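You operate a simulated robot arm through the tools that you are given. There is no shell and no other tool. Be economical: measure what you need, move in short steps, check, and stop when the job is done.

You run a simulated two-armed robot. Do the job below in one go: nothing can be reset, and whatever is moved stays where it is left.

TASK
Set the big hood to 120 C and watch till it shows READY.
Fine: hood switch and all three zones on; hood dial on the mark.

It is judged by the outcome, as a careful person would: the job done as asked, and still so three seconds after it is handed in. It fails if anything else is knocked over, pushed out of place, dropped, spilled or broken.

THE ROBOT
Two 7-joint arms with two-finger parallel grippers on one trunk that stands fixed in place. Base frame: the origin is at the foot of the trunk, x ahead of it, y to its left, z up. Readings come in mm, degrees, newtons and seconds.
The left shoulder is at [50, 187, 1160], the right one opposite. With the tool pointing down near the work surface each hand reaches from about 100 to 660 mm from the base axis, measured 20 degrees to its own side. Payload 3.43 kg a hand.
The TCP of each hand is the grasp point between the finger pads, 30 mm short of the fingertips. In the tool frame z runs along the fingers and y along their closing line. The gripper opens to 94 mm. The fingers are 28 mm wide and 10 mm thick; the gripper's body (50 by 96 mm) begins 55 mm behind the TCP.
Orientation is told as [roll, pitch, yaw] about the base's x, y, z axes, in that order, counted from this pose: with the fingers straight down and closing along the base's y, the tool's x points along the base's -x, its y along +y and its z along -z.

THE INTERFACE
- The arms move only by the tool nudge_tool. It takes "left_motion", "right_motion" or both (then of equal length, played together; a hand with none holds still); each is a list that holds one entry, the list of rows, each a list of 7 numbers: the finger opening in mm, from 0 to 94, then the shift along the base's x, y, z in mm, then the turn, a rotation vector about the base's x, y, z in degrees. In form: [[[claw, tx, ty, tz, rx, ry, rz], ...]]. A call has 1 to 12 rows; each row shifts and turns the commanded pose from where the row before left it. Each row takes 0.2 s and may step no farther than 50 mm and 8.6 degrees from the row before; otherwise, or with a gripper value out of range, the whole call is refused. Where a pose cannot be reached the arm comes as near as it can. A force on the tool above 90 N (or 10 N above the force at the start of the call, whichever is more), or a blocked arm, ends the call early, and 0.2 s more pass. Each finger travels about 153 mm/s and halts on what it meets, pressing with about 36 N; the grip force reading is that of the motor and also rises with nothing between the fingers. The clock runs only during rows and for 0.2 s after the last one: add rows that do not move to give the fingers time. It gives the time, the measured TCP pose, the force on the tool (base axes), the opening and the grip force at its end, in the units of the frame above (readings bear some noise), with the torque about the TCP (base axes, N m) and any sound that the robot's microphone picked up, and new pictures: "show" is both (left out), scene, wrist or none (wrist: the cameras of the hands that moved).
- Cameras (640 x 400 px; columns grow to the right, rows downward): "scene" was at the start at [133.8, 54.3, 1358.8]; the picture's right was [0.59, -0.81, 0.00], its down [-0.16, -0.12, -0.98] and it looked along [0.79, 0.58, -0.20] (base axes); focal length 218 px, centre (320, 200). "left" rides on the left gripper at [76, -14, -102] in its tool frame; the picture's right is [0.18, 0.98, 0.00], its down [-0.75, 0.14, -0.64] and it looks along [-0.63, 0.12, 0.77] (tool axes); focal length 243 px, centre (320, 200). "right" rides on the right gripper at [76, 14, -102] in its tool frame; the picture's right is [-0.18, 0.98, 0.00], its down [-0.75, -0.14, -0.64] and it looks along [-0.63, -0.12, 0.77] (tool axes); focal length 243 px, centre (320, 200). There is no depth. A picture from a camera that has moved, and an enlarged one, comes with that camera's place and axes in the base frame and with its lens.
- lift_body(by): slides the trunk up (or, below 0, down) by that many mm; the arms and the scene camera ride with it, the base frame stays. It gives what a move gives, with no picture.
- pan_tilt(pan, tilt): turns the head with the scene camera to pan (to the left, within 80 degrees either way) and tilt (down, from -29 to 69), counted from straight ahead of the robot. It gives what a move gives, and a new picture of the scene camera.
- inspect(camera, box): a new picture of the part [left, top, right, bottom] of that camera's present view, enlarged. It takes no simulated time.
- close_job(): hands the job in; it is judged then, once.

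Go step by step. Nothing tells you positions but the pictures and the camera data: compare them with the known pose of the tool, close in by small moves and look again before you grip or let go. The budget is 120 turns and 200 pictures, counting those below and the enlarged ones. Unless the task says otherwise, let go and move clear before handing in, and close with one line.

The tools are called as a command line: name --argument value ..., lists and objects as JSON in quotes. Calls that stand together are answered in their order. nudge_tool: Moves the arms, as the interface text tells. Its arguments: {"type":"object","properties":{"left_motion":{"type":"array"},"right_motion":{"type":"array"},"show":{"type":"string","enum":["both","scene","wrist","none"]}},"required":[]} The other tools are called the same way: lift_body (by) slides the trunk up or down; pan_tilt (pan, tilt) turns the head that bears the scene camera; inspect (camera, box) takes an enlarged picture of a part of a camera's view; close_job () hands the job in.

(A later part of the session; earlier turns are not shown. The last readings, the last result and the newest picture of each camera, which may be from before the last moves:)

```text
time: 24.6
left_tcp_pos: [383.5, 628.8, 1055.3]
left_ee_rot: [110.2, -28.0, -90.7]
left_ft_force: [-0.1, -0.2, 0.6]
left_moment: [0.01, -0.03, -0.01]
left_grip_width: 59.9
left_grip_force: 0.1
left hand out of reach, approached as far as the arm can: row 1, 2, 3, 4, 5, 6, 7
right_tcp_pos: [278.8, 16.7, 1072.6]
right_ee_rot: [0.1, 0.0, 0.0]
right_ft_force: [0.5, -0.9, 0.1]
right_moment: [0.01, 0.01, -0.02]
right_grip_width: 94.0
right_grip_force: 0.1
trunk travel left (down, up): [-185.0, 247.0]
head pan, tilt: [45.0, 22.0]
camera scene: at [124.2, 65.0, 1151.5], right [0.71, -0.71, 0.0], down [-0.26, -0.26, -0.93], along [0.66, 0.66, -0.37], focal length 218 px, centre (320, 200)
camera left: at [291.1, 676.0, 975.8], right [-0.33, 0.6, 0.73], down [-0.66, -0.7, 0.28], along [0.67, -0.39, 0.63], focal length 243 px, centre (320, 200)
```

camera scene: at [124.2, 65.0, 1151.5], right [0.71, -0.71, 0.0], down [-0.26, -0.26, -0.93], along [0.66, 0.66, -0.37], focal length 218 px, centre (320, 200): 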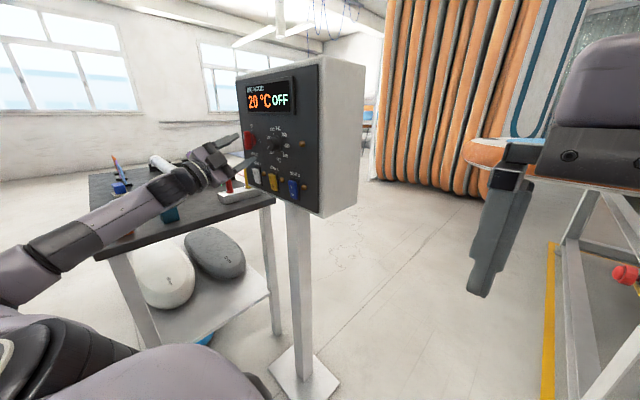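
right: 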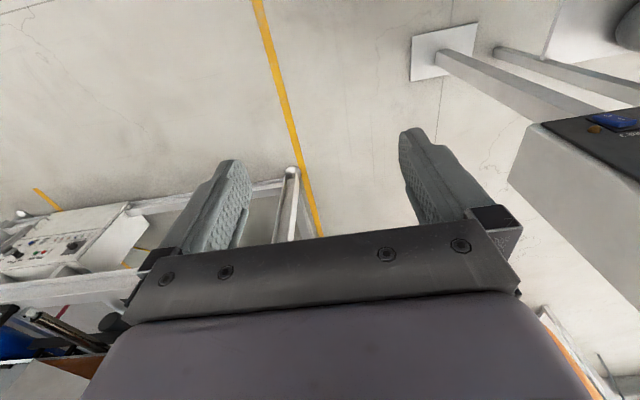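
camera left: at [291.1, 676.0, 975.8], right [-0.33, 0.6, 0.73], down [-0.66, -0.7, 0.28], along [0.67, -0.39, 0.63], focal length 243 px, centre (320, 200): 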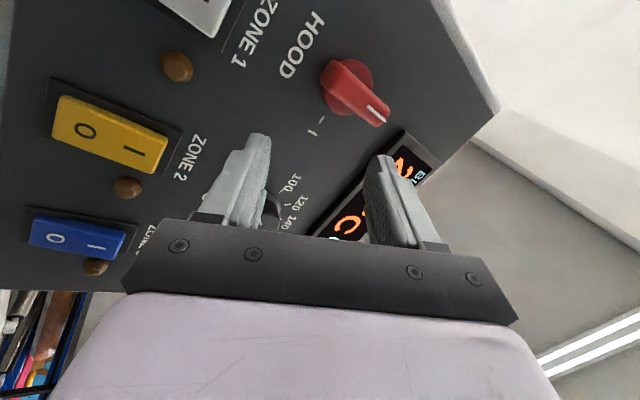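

The hand is tilted up because the shoulder is now low relative to it. I'll raise the trunk 90 mm and bring the hand down while squaring it.

lift_body --by 90

nudge_tool --left_motion '[[[60, -5, 0, -20, 0, 4, -2], [60, -5, 0, -20, 0, 4, -2], [60, -5, 0, -20, 0, 4, -2], [60, 0, 0, -10, 0, 5, -3]]]'

```text
time: 25.9
left_tcp_pos: [382.0, 628.8, 1144.6]
left_ee_rot: [110.1, -28.1, -90.7]
left_ft_force: [-0.6, -0.7, -0.1]
left_moment: [-0.02, -0.02, 0.0]
left_grip_width: 60.0
left_grip_force: 0.0
right_tcp_pos: [278.9, 17.9, 1159.7]
right_ee_rot: [0.1, 0.0, 0.0]
right_ft_force: [0.5, -0.8, -0.1]
right_moment: [0.0, -0.01, -0.02]
right_grip_width: 94.0
right_grip_force: 0.1
trunk travel left (down, up): [-275.0, 157.0]
head pan, tilt: [45.0, 22.0]
```

```text
time: 26.9
left_tcp_pos: [418.9, 605.1, 1049.3]
left_ee_rot: [98.3, -32.1, -91.5]
left_ft_force: [-9.5, -0.1, 3.5]
left_moment: [-0.09, 0.23, -0.11]
left_grip_width: 58.3
left_grip_force: 0.1
left hand out of reach, approached as far as the arm can: row 1, 2, 3, 4
right_tcp_pos: [277.7, 17.3, 1162.0]
right_ee_rot: [0.1, 0.0, 0.0]
right_ft_force: [-0.2, 0.1, -0.3]
right_moment: [-0.01, 0.05, 0.01]
right_grip_width: 94.0
right_grip_force: 0.1
trunk travel left (down, up): [-275.0, 157.0]
head pan, tilt: [45.0, 22.0]
camera scene: at [123.0, 64.6, 1241.8], right [0.71, -0.71, 0.0], down [-0.26, -0.26, -0.93], along [0.66, 0.66, -0.37], focal length 218 px, centre (320, 200)
camera left: at [320.8, 658.0, 984.1], right [-0.12, 0.67, 0.73], down [-0.67, -0.6, 0.44], along [0.73, -0.43, 0.53], focal length 243 px, centre (320, 200)
```

scene: 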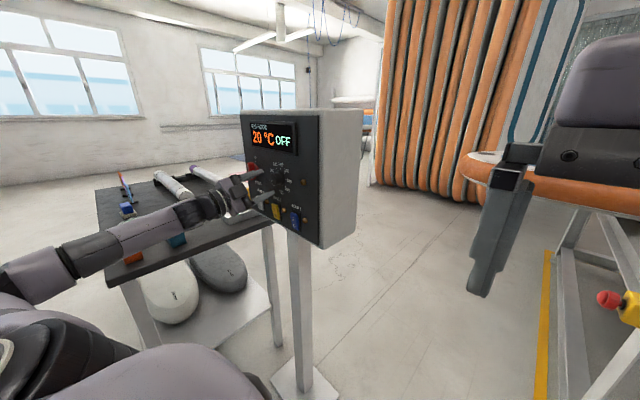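
left: 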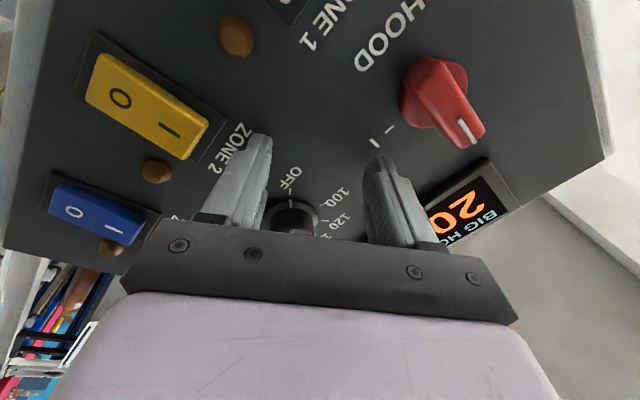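

The arm drifted forward and a fingertip is lightly touching the panel (~9 N); the hand is now nearly square to it. I'll back off in x right away.

nudge_tool --left_motion '[[[60, -15, 0, 0, 0, 0, 0], [60, -15, 0, 0, 0, 0, 0], [60, -10, 0, 0, 0, 0, 0]]]'

inspect --camera "scene" --box '[220, 100, 340, 240]'

```text
time: 27.6
left_tcp_pos: [407.5, 604.5, 1041.8]
left_ee_rot: [98.6, -33.0, -91.6]
left_ft_force: [0.4, -0.2, -0.2]
left_moment: [-0.01, -0.02, 0.02]
left_grip_width: 59.7
left_grip_force: 0.1
left hand out of reach, approached as far as the arm can: row 1, 2, 3
right_tcp_pos: [279.0, 17.4, 1161.4]
right_ee_rot: [0.1, 0.0, 0.1]
right_ft_force: [-0.1, 0.2, 0.4]
right_moment: [-0.02, -0.03, -0.01]
right_grip_width: 93.9
right_grip_force: 0.0
trunk travel left (down, up): [-275.0, 157.0]
head pan, tilt: [45.0, 22.0]
camera scene: at [124.3, 65.0, 1241.5], right [0.71, -0.71, 0.0], down [-0.26, -0.26, -0.93], along [0.66, 0.66, -0.37], focal length 218 px, centre (320, 200)
camera left: at [309.2, 656.0, 975.8], right [-0.13, 0.69, 0.72], down [-0.67, -0.59, 0.45], along [0.73, -0.42, 0.54], focal length 243 px, centre (320, 200)
```

scene: 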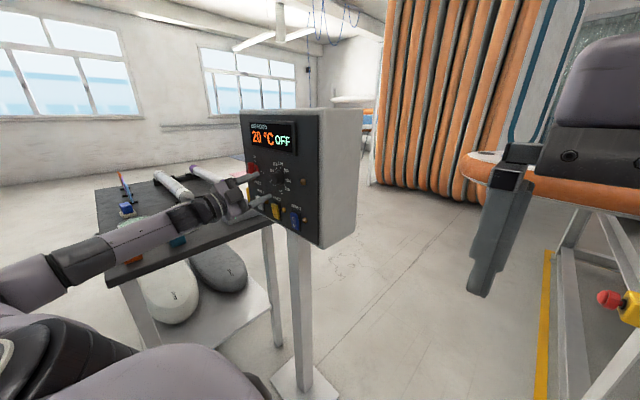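
left: 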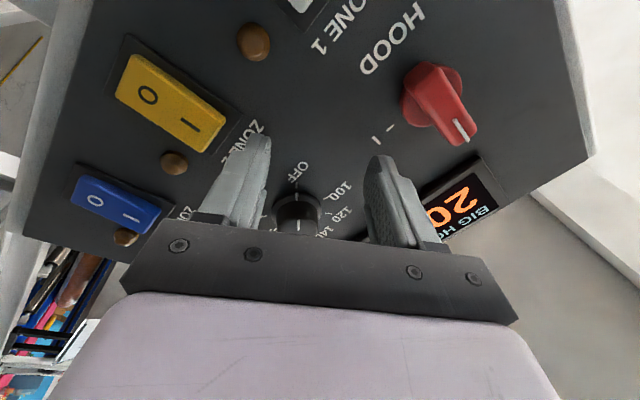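

```text
2.86 times, centred on (280, 170) of scene
camera zoom: at [124.3, 65.0, 1241.5], right [0.71, -0.71, 0.0], down [-0.26, -0.26, -0.93], along [0.66, 0.66, -0.37], focal length 623 px, centre (434, 286)
```

zoom: 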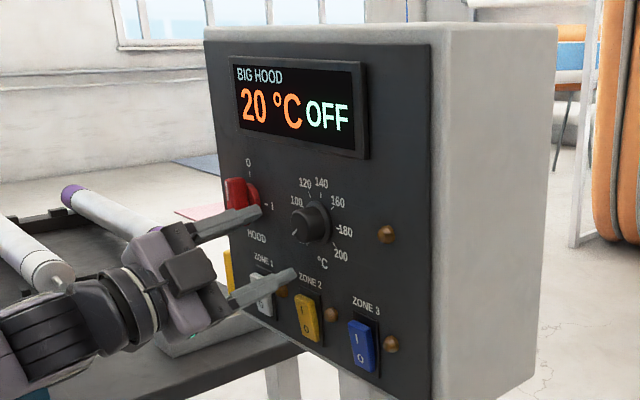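

Contact released. I'll roll the hand back toward level while withdrawing from the panel, then move over to the dial to see how squarely I can reach it.

nudge_tool --left_motion '[[[60, -5, 1, 0, -8, 0, 0], [60, -5, 1, 0, -8, 0, 0], [60, -5, 1, 0, -8, 0, 0], [60, -5, 1, 5, -8, 0, 0], [60, -5, 0, 5, -8, 0, 0], [60, 0, 0, 5, -8, 0, 0], [60, 0, 0, 5, -8, 0, 0]]]'

```text
time: 29.2
left_tcp_pos: [407.0, 599.1, 1042.1]
left_ee_rot: [127.4, -87.6, -119.8]
left_ft_force: [0.3, 0.1, 0.4]
left_moment: [-0.01, 0.02, 0.02]
left_grip_width: 59.9
left_grip_force: 0.0
left hand out of reach, approached as far as the arm can: row 2, 3, 4, 5
right_tcp_pos: [278.3, 17.4, 1162.0]
right_ee_rot: [0.1, 0.0, 0.0]
right_ft_force: [0.1, -0.5, -0.4]
right_moment: [-0.04, 0.0, 0.0]
right_grip_width: 93.9
right_grip_force: 0.1
trunk travel left (down, up): [-275.0, 157.0]
head pan, tilt: [45.0, 22.0]
camera scene: at [124.2, 65.0, 1241.5], right [0.71, -0.71, 0.0], down [-0.26, -0.26, -0.93], along [0.66, 0.66, -0.37], focal length 218 px, centre (320, 200)
camera left: at [307.8, 575.2, 962.9], right [-0.13, 0.98, -0.15], down [-0.67, 0.03, 0.74], along [0.73, 0.2, 0.65], focal length 243 px, centre (320, 200)
```

scene: 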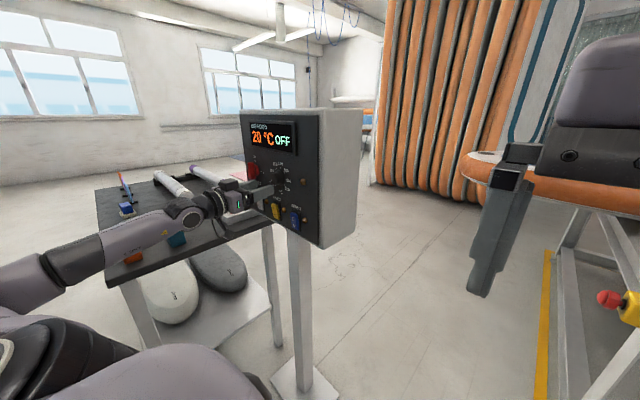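
left: 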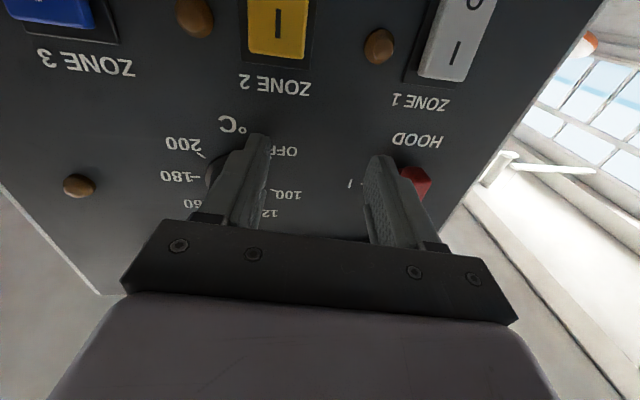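

Now the hand is level, and nearly square (yaw ~8°) in a good configuration. I'll withdraw a little and shift to the red switch.

nudge_tool --left_motion '[[[60, -15, 3, 5, 0, 0, 0], [60, -10, 15, 10, 0, 0, 0], [60, 0, 20, 10, 0, 0, 0], [60, 0, 20, 10, 0, 0, 0], [60, 0, 13, 0, 0, 0, 0]]]'

inspect --camera "left" --box '[220, 80, 420, 240]'

```text
time: 30.4
left_tcp_pos: [415.1, 603.3, 1074.6]
left_ee_rot: [135.1, -87.6, -127.5]
left_ft_force: [-17.8, 1.9, 0.8]
left_moment: [-0.03, -0.05, -0.54]
left_grip_width: 57.4
left_grip_force: 0.1
left hand out of reach, approached as far as the arm can: row 1, 2, 3, 4, 5
right_tcp_pos: [276.3, 17.6, 1162.3]
right_ee_rot: [0.0, -0.1, 0.0]
right_ft_force: [0.3, -0.5, 0.0]
right_moment: [-0.01, 0.03, -0.01]
right_grip_width: 94.0
right_grip_force: 0.1
trunk travel left (down, up): [-275.0, 157.0]
head pan, tilt: [45.0, 22.0]
camera scene: at [122.2, 65.3, 1241.8], right [0.71, -0.71, 0.0], down [-0.26, -0.27, -0.93], along [0.66, 0.66, -0.37], focal length 218 px, centre (320, 200)
camera left: at [317.8, 579.0, 994.3], right [-0.13, 0.98, -0.15], down [-0.67, 0.03, 0.74], along [0.73, 0.2, 0.66], focal length 243 px, centre (320, 200)
```

scene: 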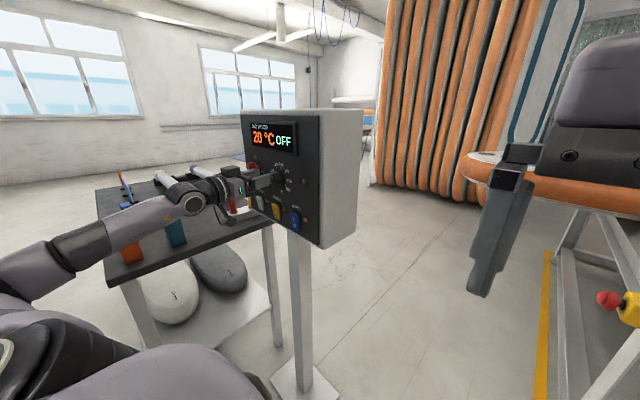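
left: 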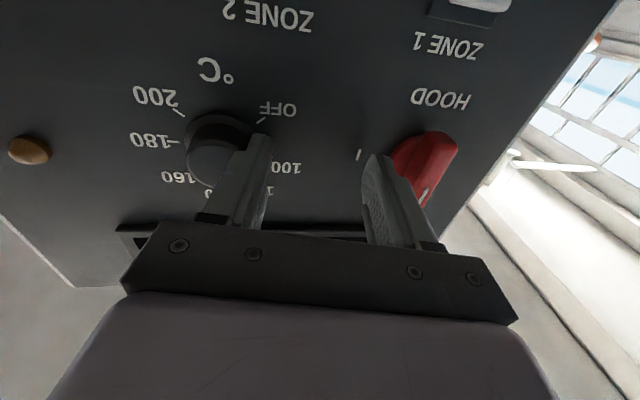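

```text
2.50 times, centred on (320, 160) of left
camera zoom: at [317.8, 579.0, 994.3], right [-0.13, 0.98, -0.15], down [-0.67, 0.03, 0.74], along [0.73, 0.2, 0.66], focal length 606 px, centre (320, 300)
```

zoom: 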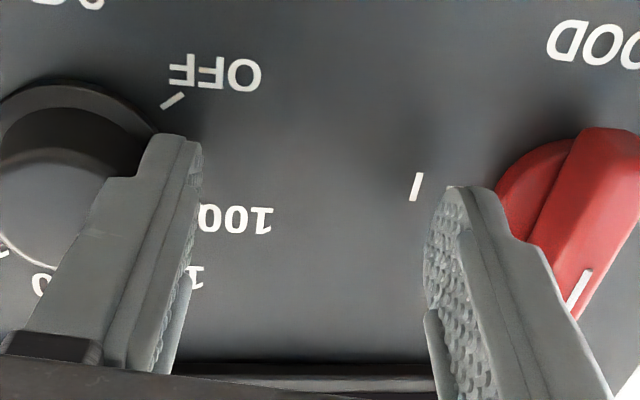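

Holding the yaw fixed made the arm slide forward into light contact (18 N). I'll withdraw now, letting the yaw open up, which the arm tolerates.

nudge_tool --left_motion '[[[60, -8, 0, 0, 0, 0, 8], [60, -10, 0, 0, 0, 0, 8], [60, -10, 5, 0, 0, 0, 0], [60, -10, 5, 0, 0, 0, 0]]]'

```text
time: 31.4
left_tcp_pos: [379.6, 613.5, 1071.8]
left_ee_rot: [128.7, -87.7, -105.2]
left_ft_force: [0.0, 0.1, -0.9]
left_moment: [0.01, 0.01, -0.01]
left_grip_width: 59.9
left_grip_force: 0.1
right_tcp_pos: [279.3, 17.9, 1162.4]
right_ee_rot: [0.0, -0.1, 0.0]
right_ft_force: [-0.1, 0.1, 0.6]
right_moment: [-0.01, 0.0, 0.0]
right_grip_width: 93.8
right_grip_force: 0.1
trunk travel left (down, up): [-275.0, 157.0]
head pan, tilt: [45.0, 22.0]
camera scene: at [124.2, 65.1, 1241.5], right [0.71, -0.71, 0.0], down [-0.26, -0.26, -0.93], along [0.66, 0.66, -0.37], focal length 218 px, centre (320, 200)
camera left: at [292.1, 563.3, 992.6], right [-0.39, 0.91, -0.15], down [-0.65, -0.15, 0.74], along [0.65, 0.39, 0.65], focal length 243 px, centre (320, 200)
```

scene: 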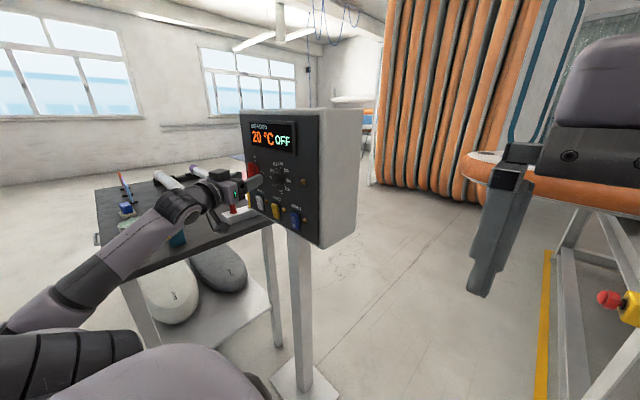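
left: 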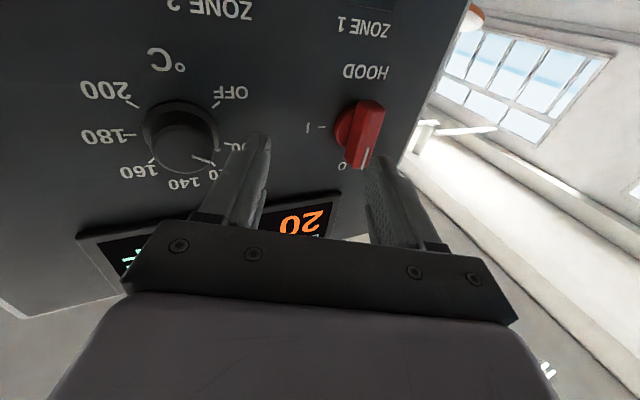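

The contact apparently turned the dial some way toward 100–120. I'll look closely at the panel.

inspect --camera "left" --box '[80, 70, 260, 210]'

inspect --camera "scene" --box '[235, 130, 315, 210]'

```text
2.86 times, centred on (170, 140) of left
camera zoom: at [292.1, 563.3, 992.6], right [-0.39, 0.91, -0.15], down [-0.65, -0.15, 0.74], along [0.65, 0.39, 0.65], focal length 693 px, centre (749, 371)
```

zoom: 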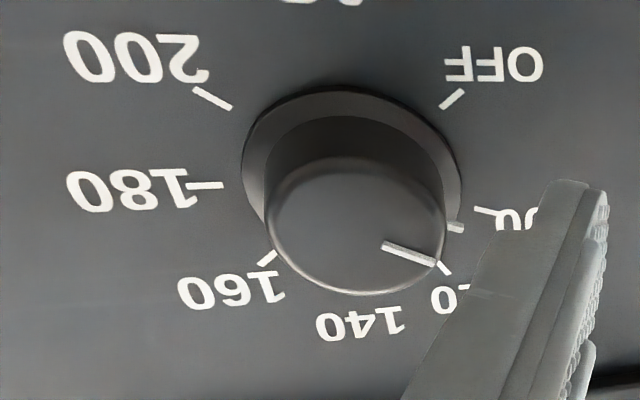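

```text
5.00 times, centred on (275, 170) of scene
camera zoom: at [124.2, 65.1, 1241.5], right [0.71, -0.71, 0.0], down [-0.26, -0.26, -0.93], along [0.66, 0.66, -0.37], focal length 1090 px, centre (545, 350)
```

zoom: 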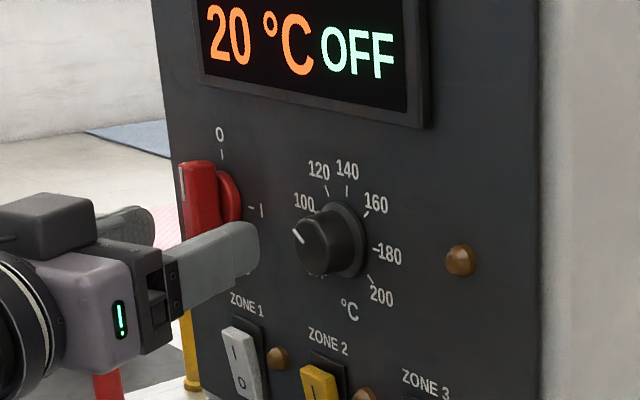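

The dial now stands just past 100 and needs about 35° more. First the red switch: I'll close the fingers and use them as a pusher on the upper end of its bar, from the left toward the right. Moving to a standoff left-above of it.

nudge_tool --left_motion '[[[30, -5, 15, 10, 0, 0, 0], [0, 0, 20, 10, 0, 0, 0], [0, 0, 20, 10, 0, 0, 0], [0, 0, 20, 3, 0, 0, 0]]]' --show "wrist"

inspect --camera "scene" --box '[220, 120, 300, 200]'

```text
time: 32.5
left_tcp_pos: [373.9, 688.1, 1105.2]
left_ee_rot: [127.6, -87.7, -104.2]
left_ft_force: [0.2, 0.6, 0.2]
left_moment: [0.01, 0.05, -0.01]
left_grip_width: 0.1
left_grip_force: 32.8
right_tcp_pos: [277.4, 17.7, 1161.0]
right_ee_rot: [0.1, 0.0, 0.0]
right_ft_force: [-0.4, 0.1, -1.0]
right_moment: [0.01, -0.03, -0.02]
right_grip_width: 94.0
right_grip_force: 0.1
trunk travel left (down, up): [-275.0, 157.0]
head pan, tilt: [45.0, 22.0]
camera left: at [286.0, 637.7, 1026.0], right [-0.39, 0.91, -0.15], down [-0.65, -0.15, 0.74], along [0.65, 0.39, 0.65], focal length 243 px, centre (320, 200)
```

left: 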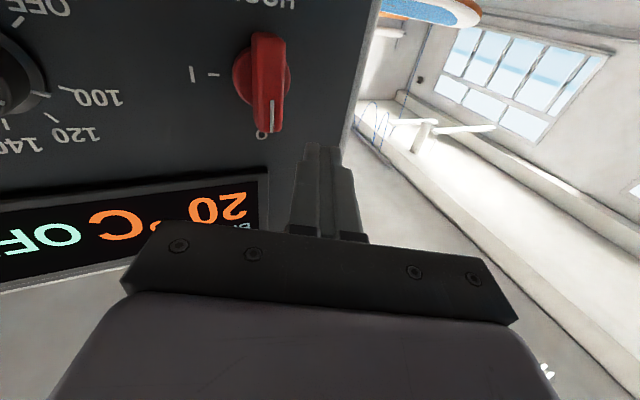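

```text
5.00 times, centred on (260, 160) of scene
camera zoom: at [124.2, 65.1, 1241.5], right [0.71, -0.71, 0.0], down [-0.26, -0.27, -0.93], along [0.66, 0.66, -0.37], focal length 1090 px, centre (620, 400)
```

zoom: 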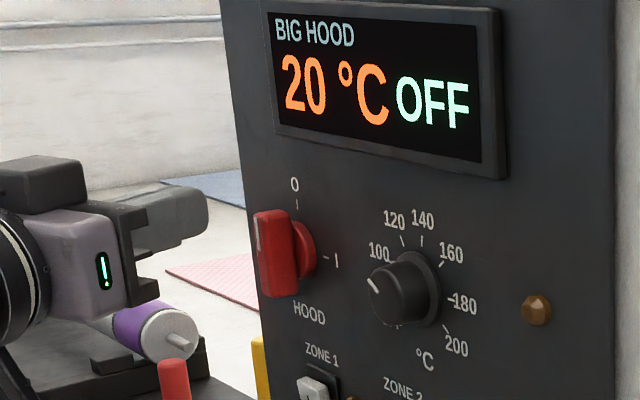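

Bar is centred near (432,674,1076). I'll advance with the closed fingers to its upper-left side, 8 mm past its front, and check.

nudge_tool --left_motion '[[[0, 16, 4, 0, 0, 0, 0], [0, 16, 0, 0, 0, 0, 0]]]' --show "wrist"

inspect --camera "left" --box '[220, 80, 380, 200]'

inspect --camera "scene" --box '[220, 120, 300, 200]'

```text
time: 33.0
left_tcp_pos: [407.3, 691.6, 1104.5]
left_ee_rot: [127.3, -87.6, -103.9]
left_ft_force: [-0.8, 1.0, 0.5]
left_moment: [-0.02, 0.0, -0.01]
left_grip_width: 0.1
left_grip_force: 32.7
right_tcp_pos: [278.6, 18.2, 1162.1]
right_ee_rot: [0.1, 0.0, 0.1]
right_ft_force: [0.3, 0.3, 0.6]
right_moment: [-0.03, 0.0, 0.02]
right_grip_width: 94.2
right_grip_force: 0.0
trunk travel left (down, up): [-275.0, 157.0]
head pan, tilt: [45.0, 22.0]
camera left: at [319.2, 642.1, 1025.6], right [-0.39, 0.91, -0.15], down [-0.65, -0.16, 0.74], along [0.65, 0.39, 0.65], focal length 243 px, centre (320, 200)
```

left: 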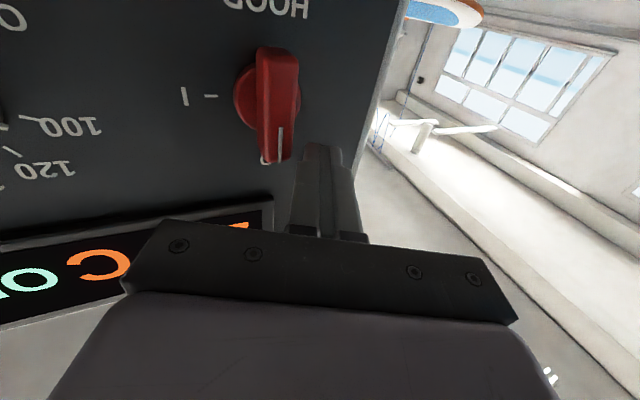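

```text
3.33 times, centred on (300, 140) of left
camera zoom: at [319.2, 642.1, 1025.6], right [-0.39, 0.91, -0.15], down [-0.65, -0.16, 0.74], along [0.65, 0.39, 0.65], focal length 809 px, centre (387, 400)
```

zoom: 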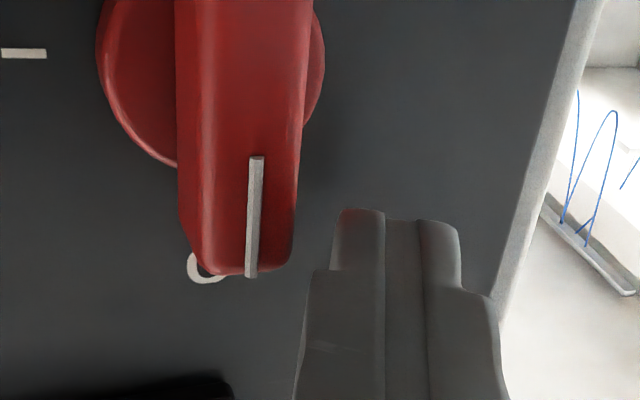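

```text
5.00 times, centred on (260, 160) of scene
camera zoom: at [124.3, 65.1, 1241.5], right [0.71, -0.71, 0.0], down [-0.27, -0.26, -0.93], along [0.66, 0.66, -0.37], focal length 1090 px, centre (620, 400)
```

zoom: 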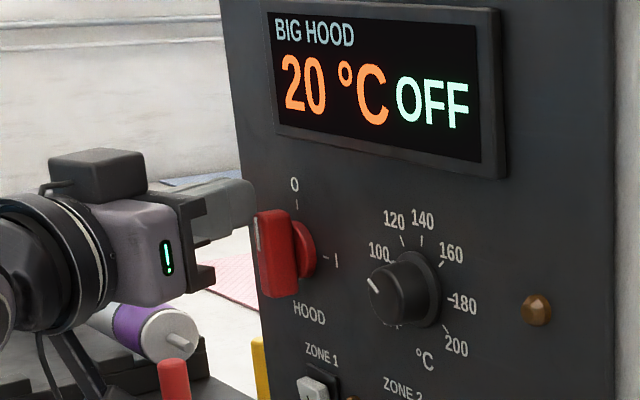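

The pusher tip is just left of the bar's upper end. I'll lower 3 mm and push it to the right across the switch in small steps.

nudge_tool --left_motion '[[[0, 0, 0, -3, 0, 0, 0], [0, 0, -7, 0, 0, 0, 0], [0, 0, -7, 0, 0, 0, 0], [0, 0, -7, 0, 0, 0, 0], [0, 0, -7, 0, 0, 0, 0]]]' --show "wrist"

inspect --camera "scene" --box '[220, 120, 300, 200]'

```text
time: 34.2
left_tcp_pos: [406.2, 663.0, 1102.2]
left_ee_rot: [126.3, -87.8, -103.0]
left_ft_force: [0.8, 0.2, -0.1]
left_moment: [0.02, 0.0, 0.0]
left_grip_width: 0.1
left_grip_force: 32.9
right_tcp_pos: [278.6, 17.6, 1160.6]
right_ee_rot: [0.1, 0.0, 0.0]
right_ft_force: [0.1, -0.1, 0.6]
right_moment: [0.0, 0.0, 0.02]
right_grip_width: 94.1
right_grip_force: 0.0
trunk travel left (down, up): [-275.0, 157.0]
head pan, tilt: [45.0, 22.0]
camera left: at [318.8, 613.4, 1022.2], right [-0.39, 0.91, -0.15], down [-0.65, -0.15, 0.74], along [0.65, 0.39, 0.65], focal length 243 px, centre (320, 200)
```

left: 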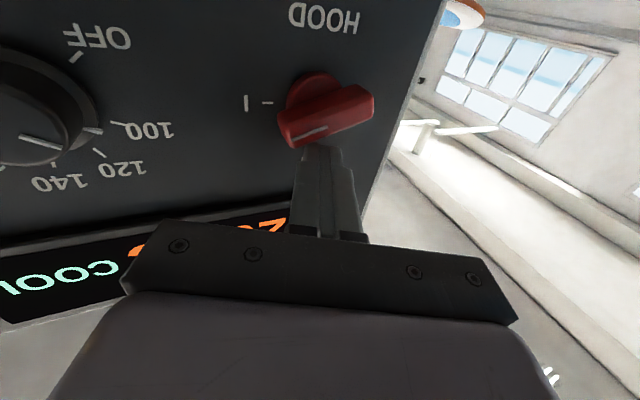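

```text
5.00 times, centred on (260, 160) of scene
camera zoom: at [124.2, 64.9, 1241.5], right [0.71, -0.71, 0.0], down [-0.26, -0.26, -0.93], along [0.66, 0.66, -0.37], focal length 1090 px, centre (620, 400)
```

zoom: 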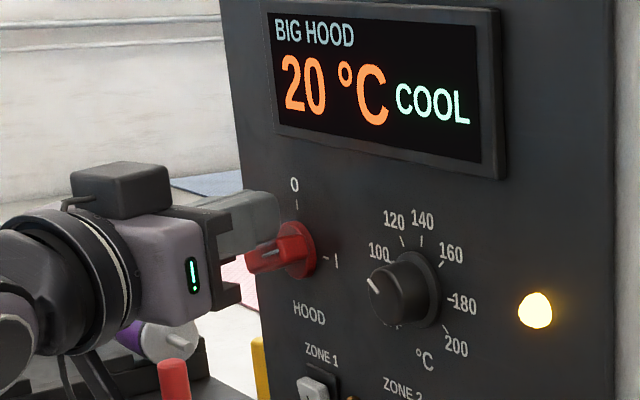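

The hood is on: display says COOL and the lamp is lit. The bar is a little short of horizontal, so I'll finish with a small push.

nudge_tool --left_motion '[[[0, 0, -6, 0, 0, 0, 0], [0, 0, -5, -2, 0, 0, 0], [0, 0, 0, -3, 0, 0, 0]]]' --show "none"

inspect --camera "left" --box '[220, 40, 420, 200]'

inspect --camera "scene" --box '[220, 120, 300, 200]'

```text
time: 35.0
left_tcp_pos: [405.6, 654.1, 1097.0]
left_ee_rot: [128.1, -87.8, -104.6]
left_ft_force: [-0.1, -0.2, 0.2]
left_moment: [-0.02, 0.02, -0.02]
left_grip_width: 0.0
left_grip_force: 32.8
right_tcp_pos: [278.9, 18.1, 1161.7]
right_ee_rot: [0.1, 0.0, 0.0]
right_ft_force: [0.2, -0.2, -0.1]
right_moment: [-0.03, -0.01, 0.0]
right_grip_width: 94.1
right_grip_force: 0.0
trunk travel left (down, up): [-275.0, 157.0]
head pan, tilt: [45.0, 22.0]
```

```text
2.50 times, centred on (320, 120) of left
camera zoom: at [319.1, 602.9, 1017.4], right [-0.39, 0.91, -0.15], down [-0.65, -0.15, 0.74], along [0.65, 0.39, 0.65], focal length 606 px, centre (320, 400)
```

zoom: 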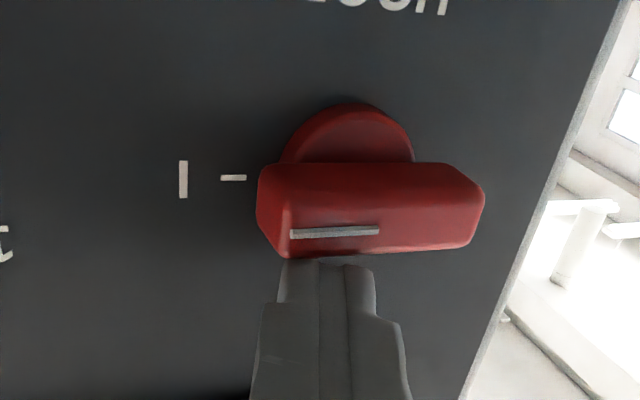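

```text
5.00 times, centred on (260, 160) of scene
camera zoom: at [124.3, 65.2, 1241.5], right [0.71, -0.71, 0.0], down [-0.27, -0.27, -0.93], along [0.66, 0.66, -0.37], focal length 1090 px, centre (620, 400)
```

zoom: 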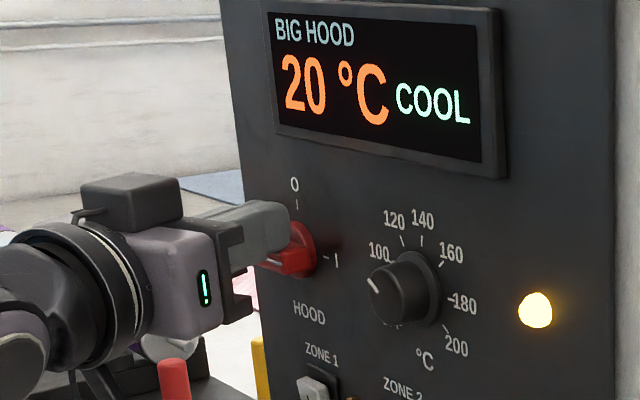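

Red switch is fully at I. I'll withdraw and lower the hand in front of zone 1's rocker to view it.

nudge_tool --left_motion '[[[0, -20, 0, 3, 0, 0, 0], [0, -20, 0, 0, 0, 0, 0], [0, 0, 0, -25, 0, 0, 0], [0, 0, 0, -25, 0, 0, 0], [0, 0, 0, -25, 0, 0, 0], [0, 0, 0, -20, 0, 0, 0]]]'

inspect --camera "scene" --box '[230, 150, 310, 250]'

```text
time: 36.5
left_tcp_pos: [366.0, 653.0, 1003.9]
left_ee_rot: [127.9, -87.6, -104.4]
left_ft_force: [0.4, 0.5, -0.2]
left_moment: [-0.01, -0.01, -0.01]
left_grip_width: 0.0
left_grip_force: 33.0
right_tcp_pos: [278.5, 17.3, 1161.4]
right_ee_rot: [0.1, 0.0, 0.1]
right_ft_force: [0.9, -0.5, -0.9]
right_moment: [0.0, -0.02, -0.01]
right_grip_width: 94.1
right_grip_force: 0.1
trunk travel left (down, up): [-275.0, 157.0]
head pan, tilt: [45.0, 22.0]
camera scene: at [124.2, 65.1, 1241.5], right [0.71, -0.71, 0.0], down [-0.26, -0.27, -0.93], along [0.66, 0.66, -0.37], focal length 218 px, centre (320, 200)
camera left: at [278.6, 603.6, 924.1], right [-0.39, 0.91, -0.15], down [-0.65, -0.16, 0.74], along [0.65, 0.39, 0.65], focal length 243 px, centre (320, 200)
```

scene: 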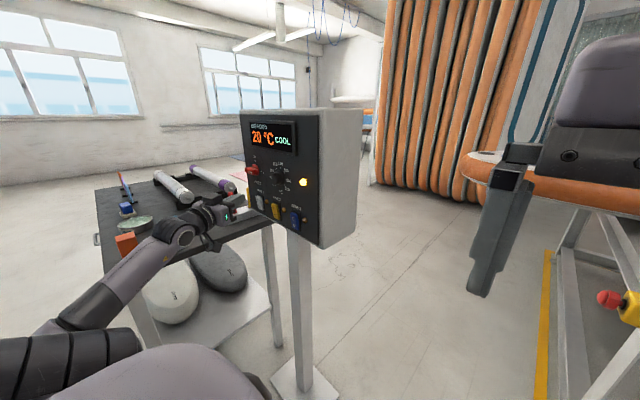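
left: 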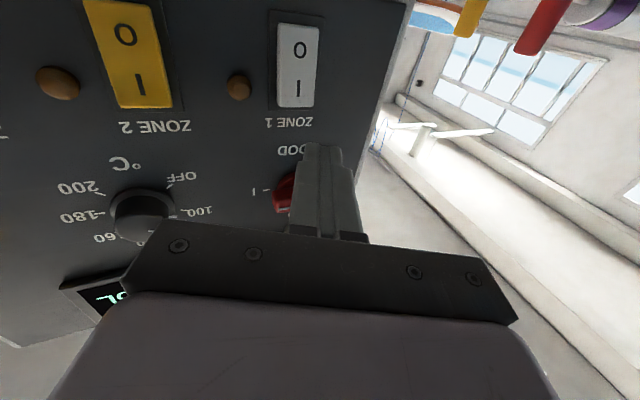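

```text
4.00 times, centred on (270, 200) of scene
camera zoom: at [124.2, 65.1, 1241.5], right [0.71, -0.71, 0.0], down [-0.26, -0.27, -0.93], along [0.66, 0.66, -0.37], focal length 872 px, centre (520, 200)
```

zoom: 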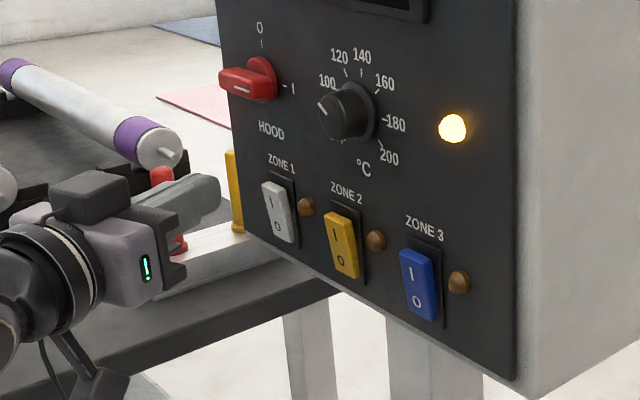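

Zone rockers' "I" halves come out at x≈445, z≈981, y≈666 / 576 / 490. I'll line up on zone 1 and advance until just short of it, then press in small steps.

nudge_tool --left_motion '[[[0, 0, 5, -10, 0, 0, 0], [0, 0, 0, -10, 0, 0, 0], [0, 18, 0, 0, 0, 0, 0], [0, 18, 0, 0, 0, 0, 0]]]' --show "wrist"

inspect --camera "scene" --box '[230, 170, 290, 230]'

```text
time: 37.5
left_tcp_pos: [403.3, 659.5, 985.4]
left_ee_rot: [128.6, -87.7, -105.2]
left_ft_force: [0.1, 0.1, 0.1]
left_moment: [0.01, 0.01, -0.02]
left_grip_width: 0.0
left_grip_force: 32.7
right_tcp_pos: [278.1, 18.2, 1160.9]
right_ee_rot: [0.1, 0.0, 0.1]
right_ft_force: [0.2, 0.7, 0.6]
right_moment: [-0.04, 0.04, 0.0]
right_grip_width: 93.9
right_grip_force: 0.0
trunk travel left (down, up): [-275.0, 157.0]
head pan, tilt: [45.0, 22.0]
camera left: at [315.2, 608.8, 906.0], right [-0.39, 0.91, -0.15], down [-0.65, -0.15, 0.74], along [0.65, 0.39, 0.65], focal length 243 px, centre (320, 200)
```

left: 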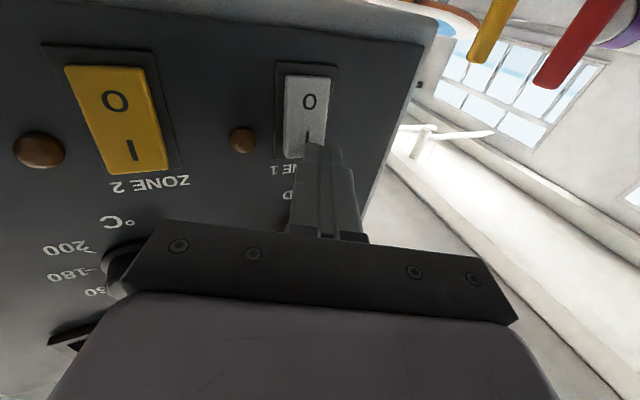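

```text
6.67 times, centred on (260, 200) of scene
camera zoom: at [124.3, 65.0, 1241.5], right [0.71, -0.71, 0.0], down [-0.27, -0.26, -0.93], along [0.66, 0.66, -0.37], focal length 1453 px, centre (720, 200)
```

zoom: 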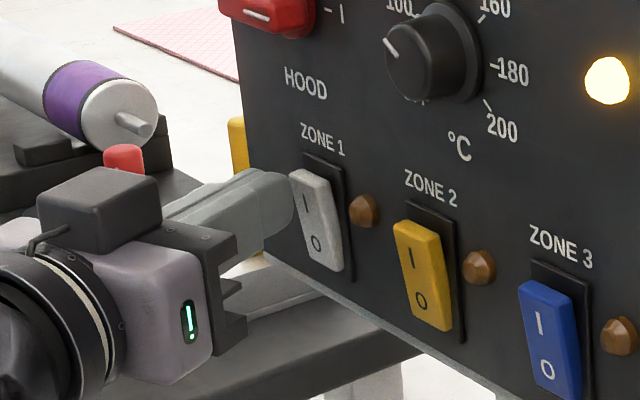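

The tip is about 10 mm from the rocker's upper half. Pressing in small steps.

nudge_tool --left_motion '[[[0, 4, -3, 0, 0, 0, 0], [0, 4, 0, 0, 0, 0, 0], [0, 4, 0, 0, 0, 0, 0]]]' --show "wrist"

inspect --camera "scene" --box '[230, 170, 290, 230]'

```text
time: 38.2
left_tcp_pos: [412.5, 656.1, 984.8]
left_ee_rot: [131.7, -87.7, -108.2]
left_ft_force: [-24.4, -6.6, 0.4]
left_moment: [-0.1, 0.24, -0.15]
left_grip_width: 0.2
left_grip_force: 33.2
right_tcp_pos: [276.8, 17.7, 1162.2]
right_ee_rot: [0.0, -0.3, 0.0]
right_ft_force: [-0.6, -0.9, 0.0]
right_moment: [-0.02, 0.02, 0.0]
right_grip_width: 94.2
right_grip_force: 0.0
trunk travel left (down, up): [-275.0, 157.0]
head pan, tilt: [45.0, 22.0]
camera left: at [325.2, 605.1, 906.5], right [-0.39, 0.91, -0.15], down [-0.65, -0.16, 0.74], along [0.65, 0.39, 0.66], focal length 243 px, centre (320, 200)
```

left: 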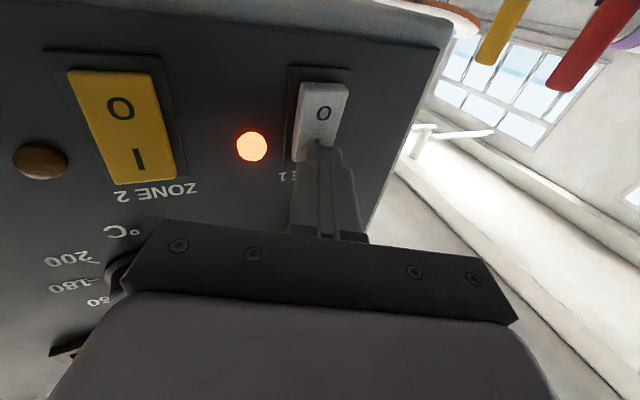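

```text
6.67 times, centred on (260, 200) of scene
camera zoom: at [121.6, 64.2, 1241.9], right [0.71, -0.71, 0.0], down [-0.26, -0.26, -0.93], along [0.66, 0.66, -0.37], focal length 1453 px, centre (720, 200)
```

zoom: 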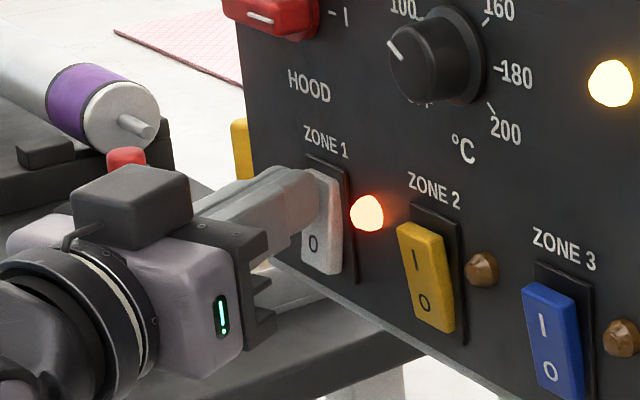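

Zone 1 is on (its lamp is lit). I'll withdraw, shift 89 mm right to zone 2 and approach it.

nudge_tool --left_motion '[[[0, -14, 0, 0, 0, 0, 0], [0, -14, 0, 0, 0, 0, 0], [0, 0, -30, 0, 0, 0, 0], [0, 0, -30, 0, 0, 0, 0], [0, 0, -29, 0, 0, 0, 0], [0, 14, 0, 0, 0, 0, 0]]]' --show "wrist"

inspect --camera "scene" --box '[230, 170, 310, 240]'

```text
time: 39.6
left_tcp_pos: [400.6, 563.8, 984.3]
left_ee_rot: [127.3, -87.7, -103.9]
left_ft_force: [-0.1, 0.1, -0.7]
left_moment: [-0.01, -0.01, 0.01]
left_grip_width: 0.1
left_grip_force: 32.8
right_tcp_pos: [278.3, 18.8, 1160.3]
right_ee_rot: [0.2, -0.1, -0.1]
right_ft_force: [0.6, 0.7, 0.7]
right_moment: [0.02, 0.01, -0.01]
right_grip_width: 94.0
right_grip_force: 0.1
trunk travel left (down, up): [-275.0, 157.0]
head pan, tilt: [45.0, 22.0]
camera left: at [312.4, 514.9, 905.8], right [-0.39, 0.91, -0.15], down [-0.65, -0.15, 0.74], along [0.65, 0.39, 0.65], focal length 243 px, centre (320, 200)
```

left: 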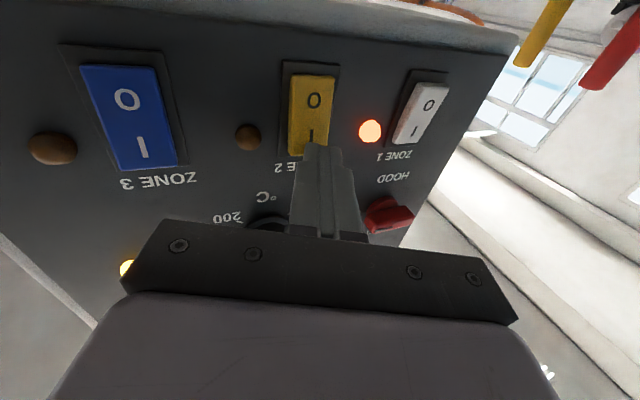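

```text
5.71 times, centred on (270, 205) of scene
camera zoom: at [124.2, 65.0, 1241.5], right [0.71, -0.71, 0.0], down [-0.26, -0.26, -0.93], along [0.66, 0.66, -0.37], focal length 1245 px, centre (606, 171)
```

zoom: 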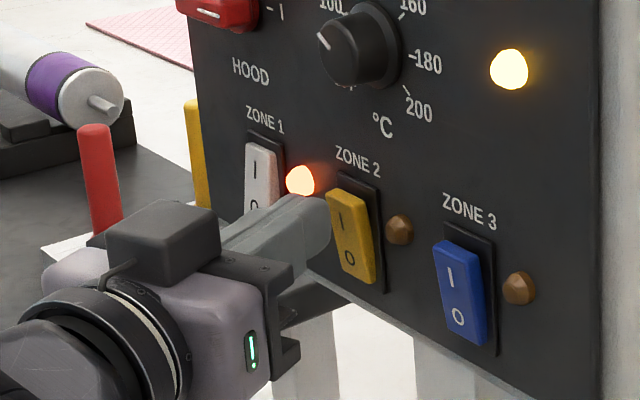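

Aligned the same way on zone 2. Pressing it in small steps, then I'll withdraw and shift to zone 3.

nudge_tool --left_motion '[[[0, 5, 0, 0, 0, 0, 0], [0, 5, 0, 0, 0, 0, 0], [0, 5, 0, 0, 0, 0, 0]]]' --show "wrist"

```text
time: 40.5
left_tcp_pos: [412.4, 565.3, 987.2]
left_ee_rot: [130.9, -87.6, -107.3]
left_ft_force: [-30.0, -8.2, -0.5]
left_moment: [-0.1, 0.42, -0.15]
left_grip_width: 0.1
left_grip_force: 33.3
right_tcp_pos: [275.9, 17.4, 1162.4]
right_ee_rot: [0.1, -0.2, 0.0]
right_ft_force: [0.7, -0.2, -0.7]
right_moment: [-0.02, -0.01, 0.01]
right_grip_width: 93.7
right_grip_force: 0.0
trunk travel left (down, up): [-275.0, 157.0]
head pan, tilt: [45.0, 22.0]
camera left: at [325.4, 515.5, 907.1], right [-0.39, 0.91, -0.15], down [-0.65, -0.16, 0.74], along [0.65, 0.39, 0.66], focal length 243 px, centre (320, 200)
```

left: 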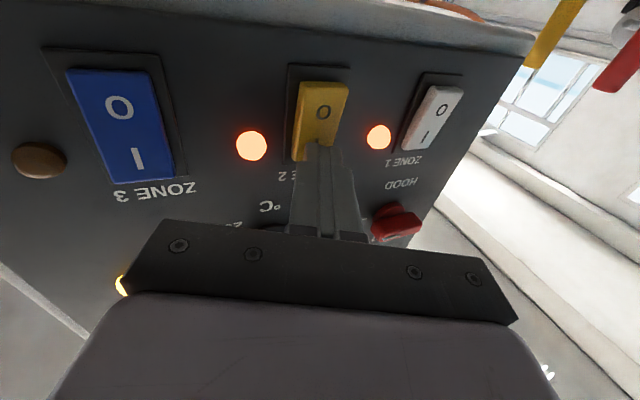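

Zone 2 is lit. Withdrawing and shifting 88 mm right to zone 3.

nudge_tool --left_motion '[[[0, -14, 0, 0, 0, 0, 0], [0, -14, 0, -2, 0, 0, 0], [0, 0, -30, 0, 0, 0, 0], [0, 0, -30, 0, 0, 0, 0], [0, 0, -29, 0, 0, 0, 0], [0, 14, 0, 0, 0, 0, 0]]]' --show "wrist"

```text
time: 41.9
left_tcp_pos: [395.6, 485.9, 982.9]
left_ee_rot: [126.6, -87.6, -103.6]
left_ft_force: [0.5, 0.1, 0.2]
left_moment: [0.01, -0.02, -0.03]
left_grip_width: 0.0
left_grip_force: 33.4
left hand out of reach, approached as far as the arm can: row 5, 6
right_tcp_pos: [277.9, 17.4, 1161.2]
right_ee_rot: [0.1, 0.0, -0.1]
right_ft_force: [-0.5, -0.2, 0.3]
right_moment: [0.0, 0.01, -0.04]
right_grip_width: 94.0
right_grip_force: 0.1
trunk travel left (down, up): [-275.0, 157.0]
head pan, tilt: [45.0, 22.0]
camera left: at [309.0, 435.8, 904.9], right [-0.38, 0.91, -0.15], down [-0.65, -0.15, 0.74], along [0.65, 0.38, 0.65], focal length 243 px, centre (320, 200)
```

left: 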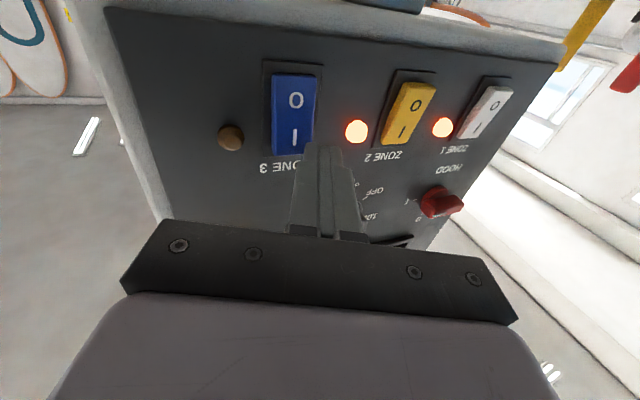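

The arm wants less yaw here; turning the hand straighter also swings the tip onto zone 3. I'll do that.

nudge_tool --left_motion '[[[0, 0, 0, 0, 0, 0, -8], [0, 0, 0, 0, 0, 0, -8], [0, 0, 0, 0, 0, 0, 0]]]' --show "wrist"

inspect --camera "scene" --box '[250, 170, 330, 240]'

```text
time: 42.6
left_tcp_pos: [395.6, 486.3, 985.1]
left_ee_rot: [129.1, -87.8, -121.7]
left_ft_force: [0.7, -0.2, 0.4]
left_moment: [0.0, 0.01, 0.04]
left_grip_width: 0.0
left_grip_force: 32.6
right_tcp_pos: [278.1, 17.5, 1160.9]
right_ee_rot: [0.1, 0.0, -0.1]
right_ft_force: [-0.6, 0.9, -0.1]
right_moment: [-0.02, -0.03, 0.03]
right_grip_width: 93.7
right_grip_force: 0.0
trunk travel left (down, up): [-275.0, 157.0]
head pan, tilt: [45.0, 22.0]
camera left: at [298.1, 462.4, 905.9], right [-0.12, 0.98, -0.15], down [-0.67, 0.03, 0.74], along [0.73, 0.19, 0.65], focal length 243 px, centre (320, 200)
```

left: 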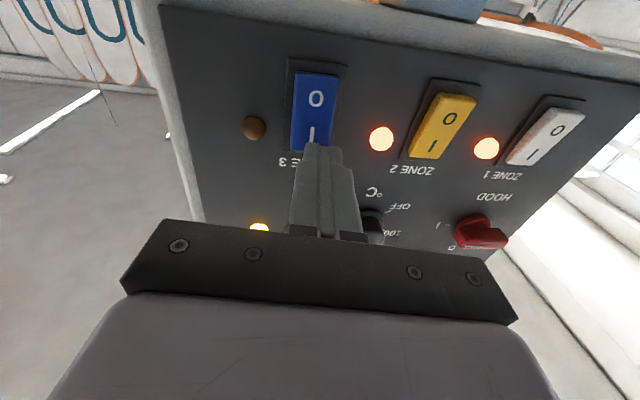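

```text
5.71 times, centred on (290, 205) of scene
camera zoom: at [124.2, 65.1, 1241.5], right [0.71, -0.71, 0.0], down [-0.26, -0.26, -0.93], along [0.66, 0.66, -0.37], focal length 1245 px, centre (491, 171)
```

zoom: 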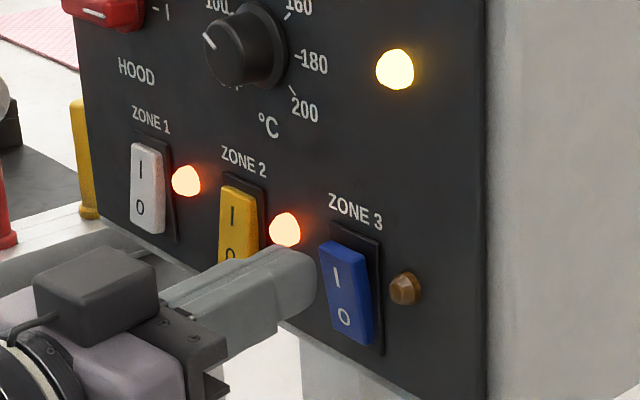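

Lined up with zone 3's upper half. Pressing forward in small steps.

nudge_tool --left_motion '[[[0, 6, 0, 0, 0, 0, 0], [0, 5, 0, 0, 0, 0, 0], [0, 5, 0, 0, 0, 0, 0], [0, 4, 0, 0, 0, 0, 0]]]' --show "wrist"

```text
time: 43.6
left_tcp_pos: [413.4, 486.1, 987.7]
left_ee_rot: [131.6, -87.6, -124.3]
left_ft_force: [-36.5, -2.0, -0.8]
left_moment: [-0.03, 0.47, -0.22]
left_grip_width: 0.0
left_grip_force: 33.4
right_tcp_pos: [275.4, 17.3, 1162.6]
right_ee_rot: [0.1, -0.2, 0.0]
right_ft_force: [-0.6, 0.1, 0.5]
right_moment: [-0.01, -0.02, -0.03]
right_grip_width: 93.9
right_grip_force: 0.1
trunk travel left (down, up): [-275.0, 157.0]
head pan, tilt: [45.0, 22.0]
camera left: at [315.0, 462.0, 907.2], right [-0.12, 0.98, -0.15], down [-0.67, 0.03, 0.74], along [0.73, 0.19, 0.66], focal length 243 px, centre (320, 200)
```

left: 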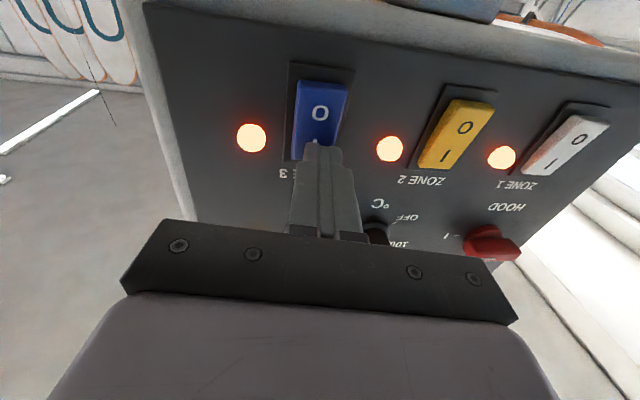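

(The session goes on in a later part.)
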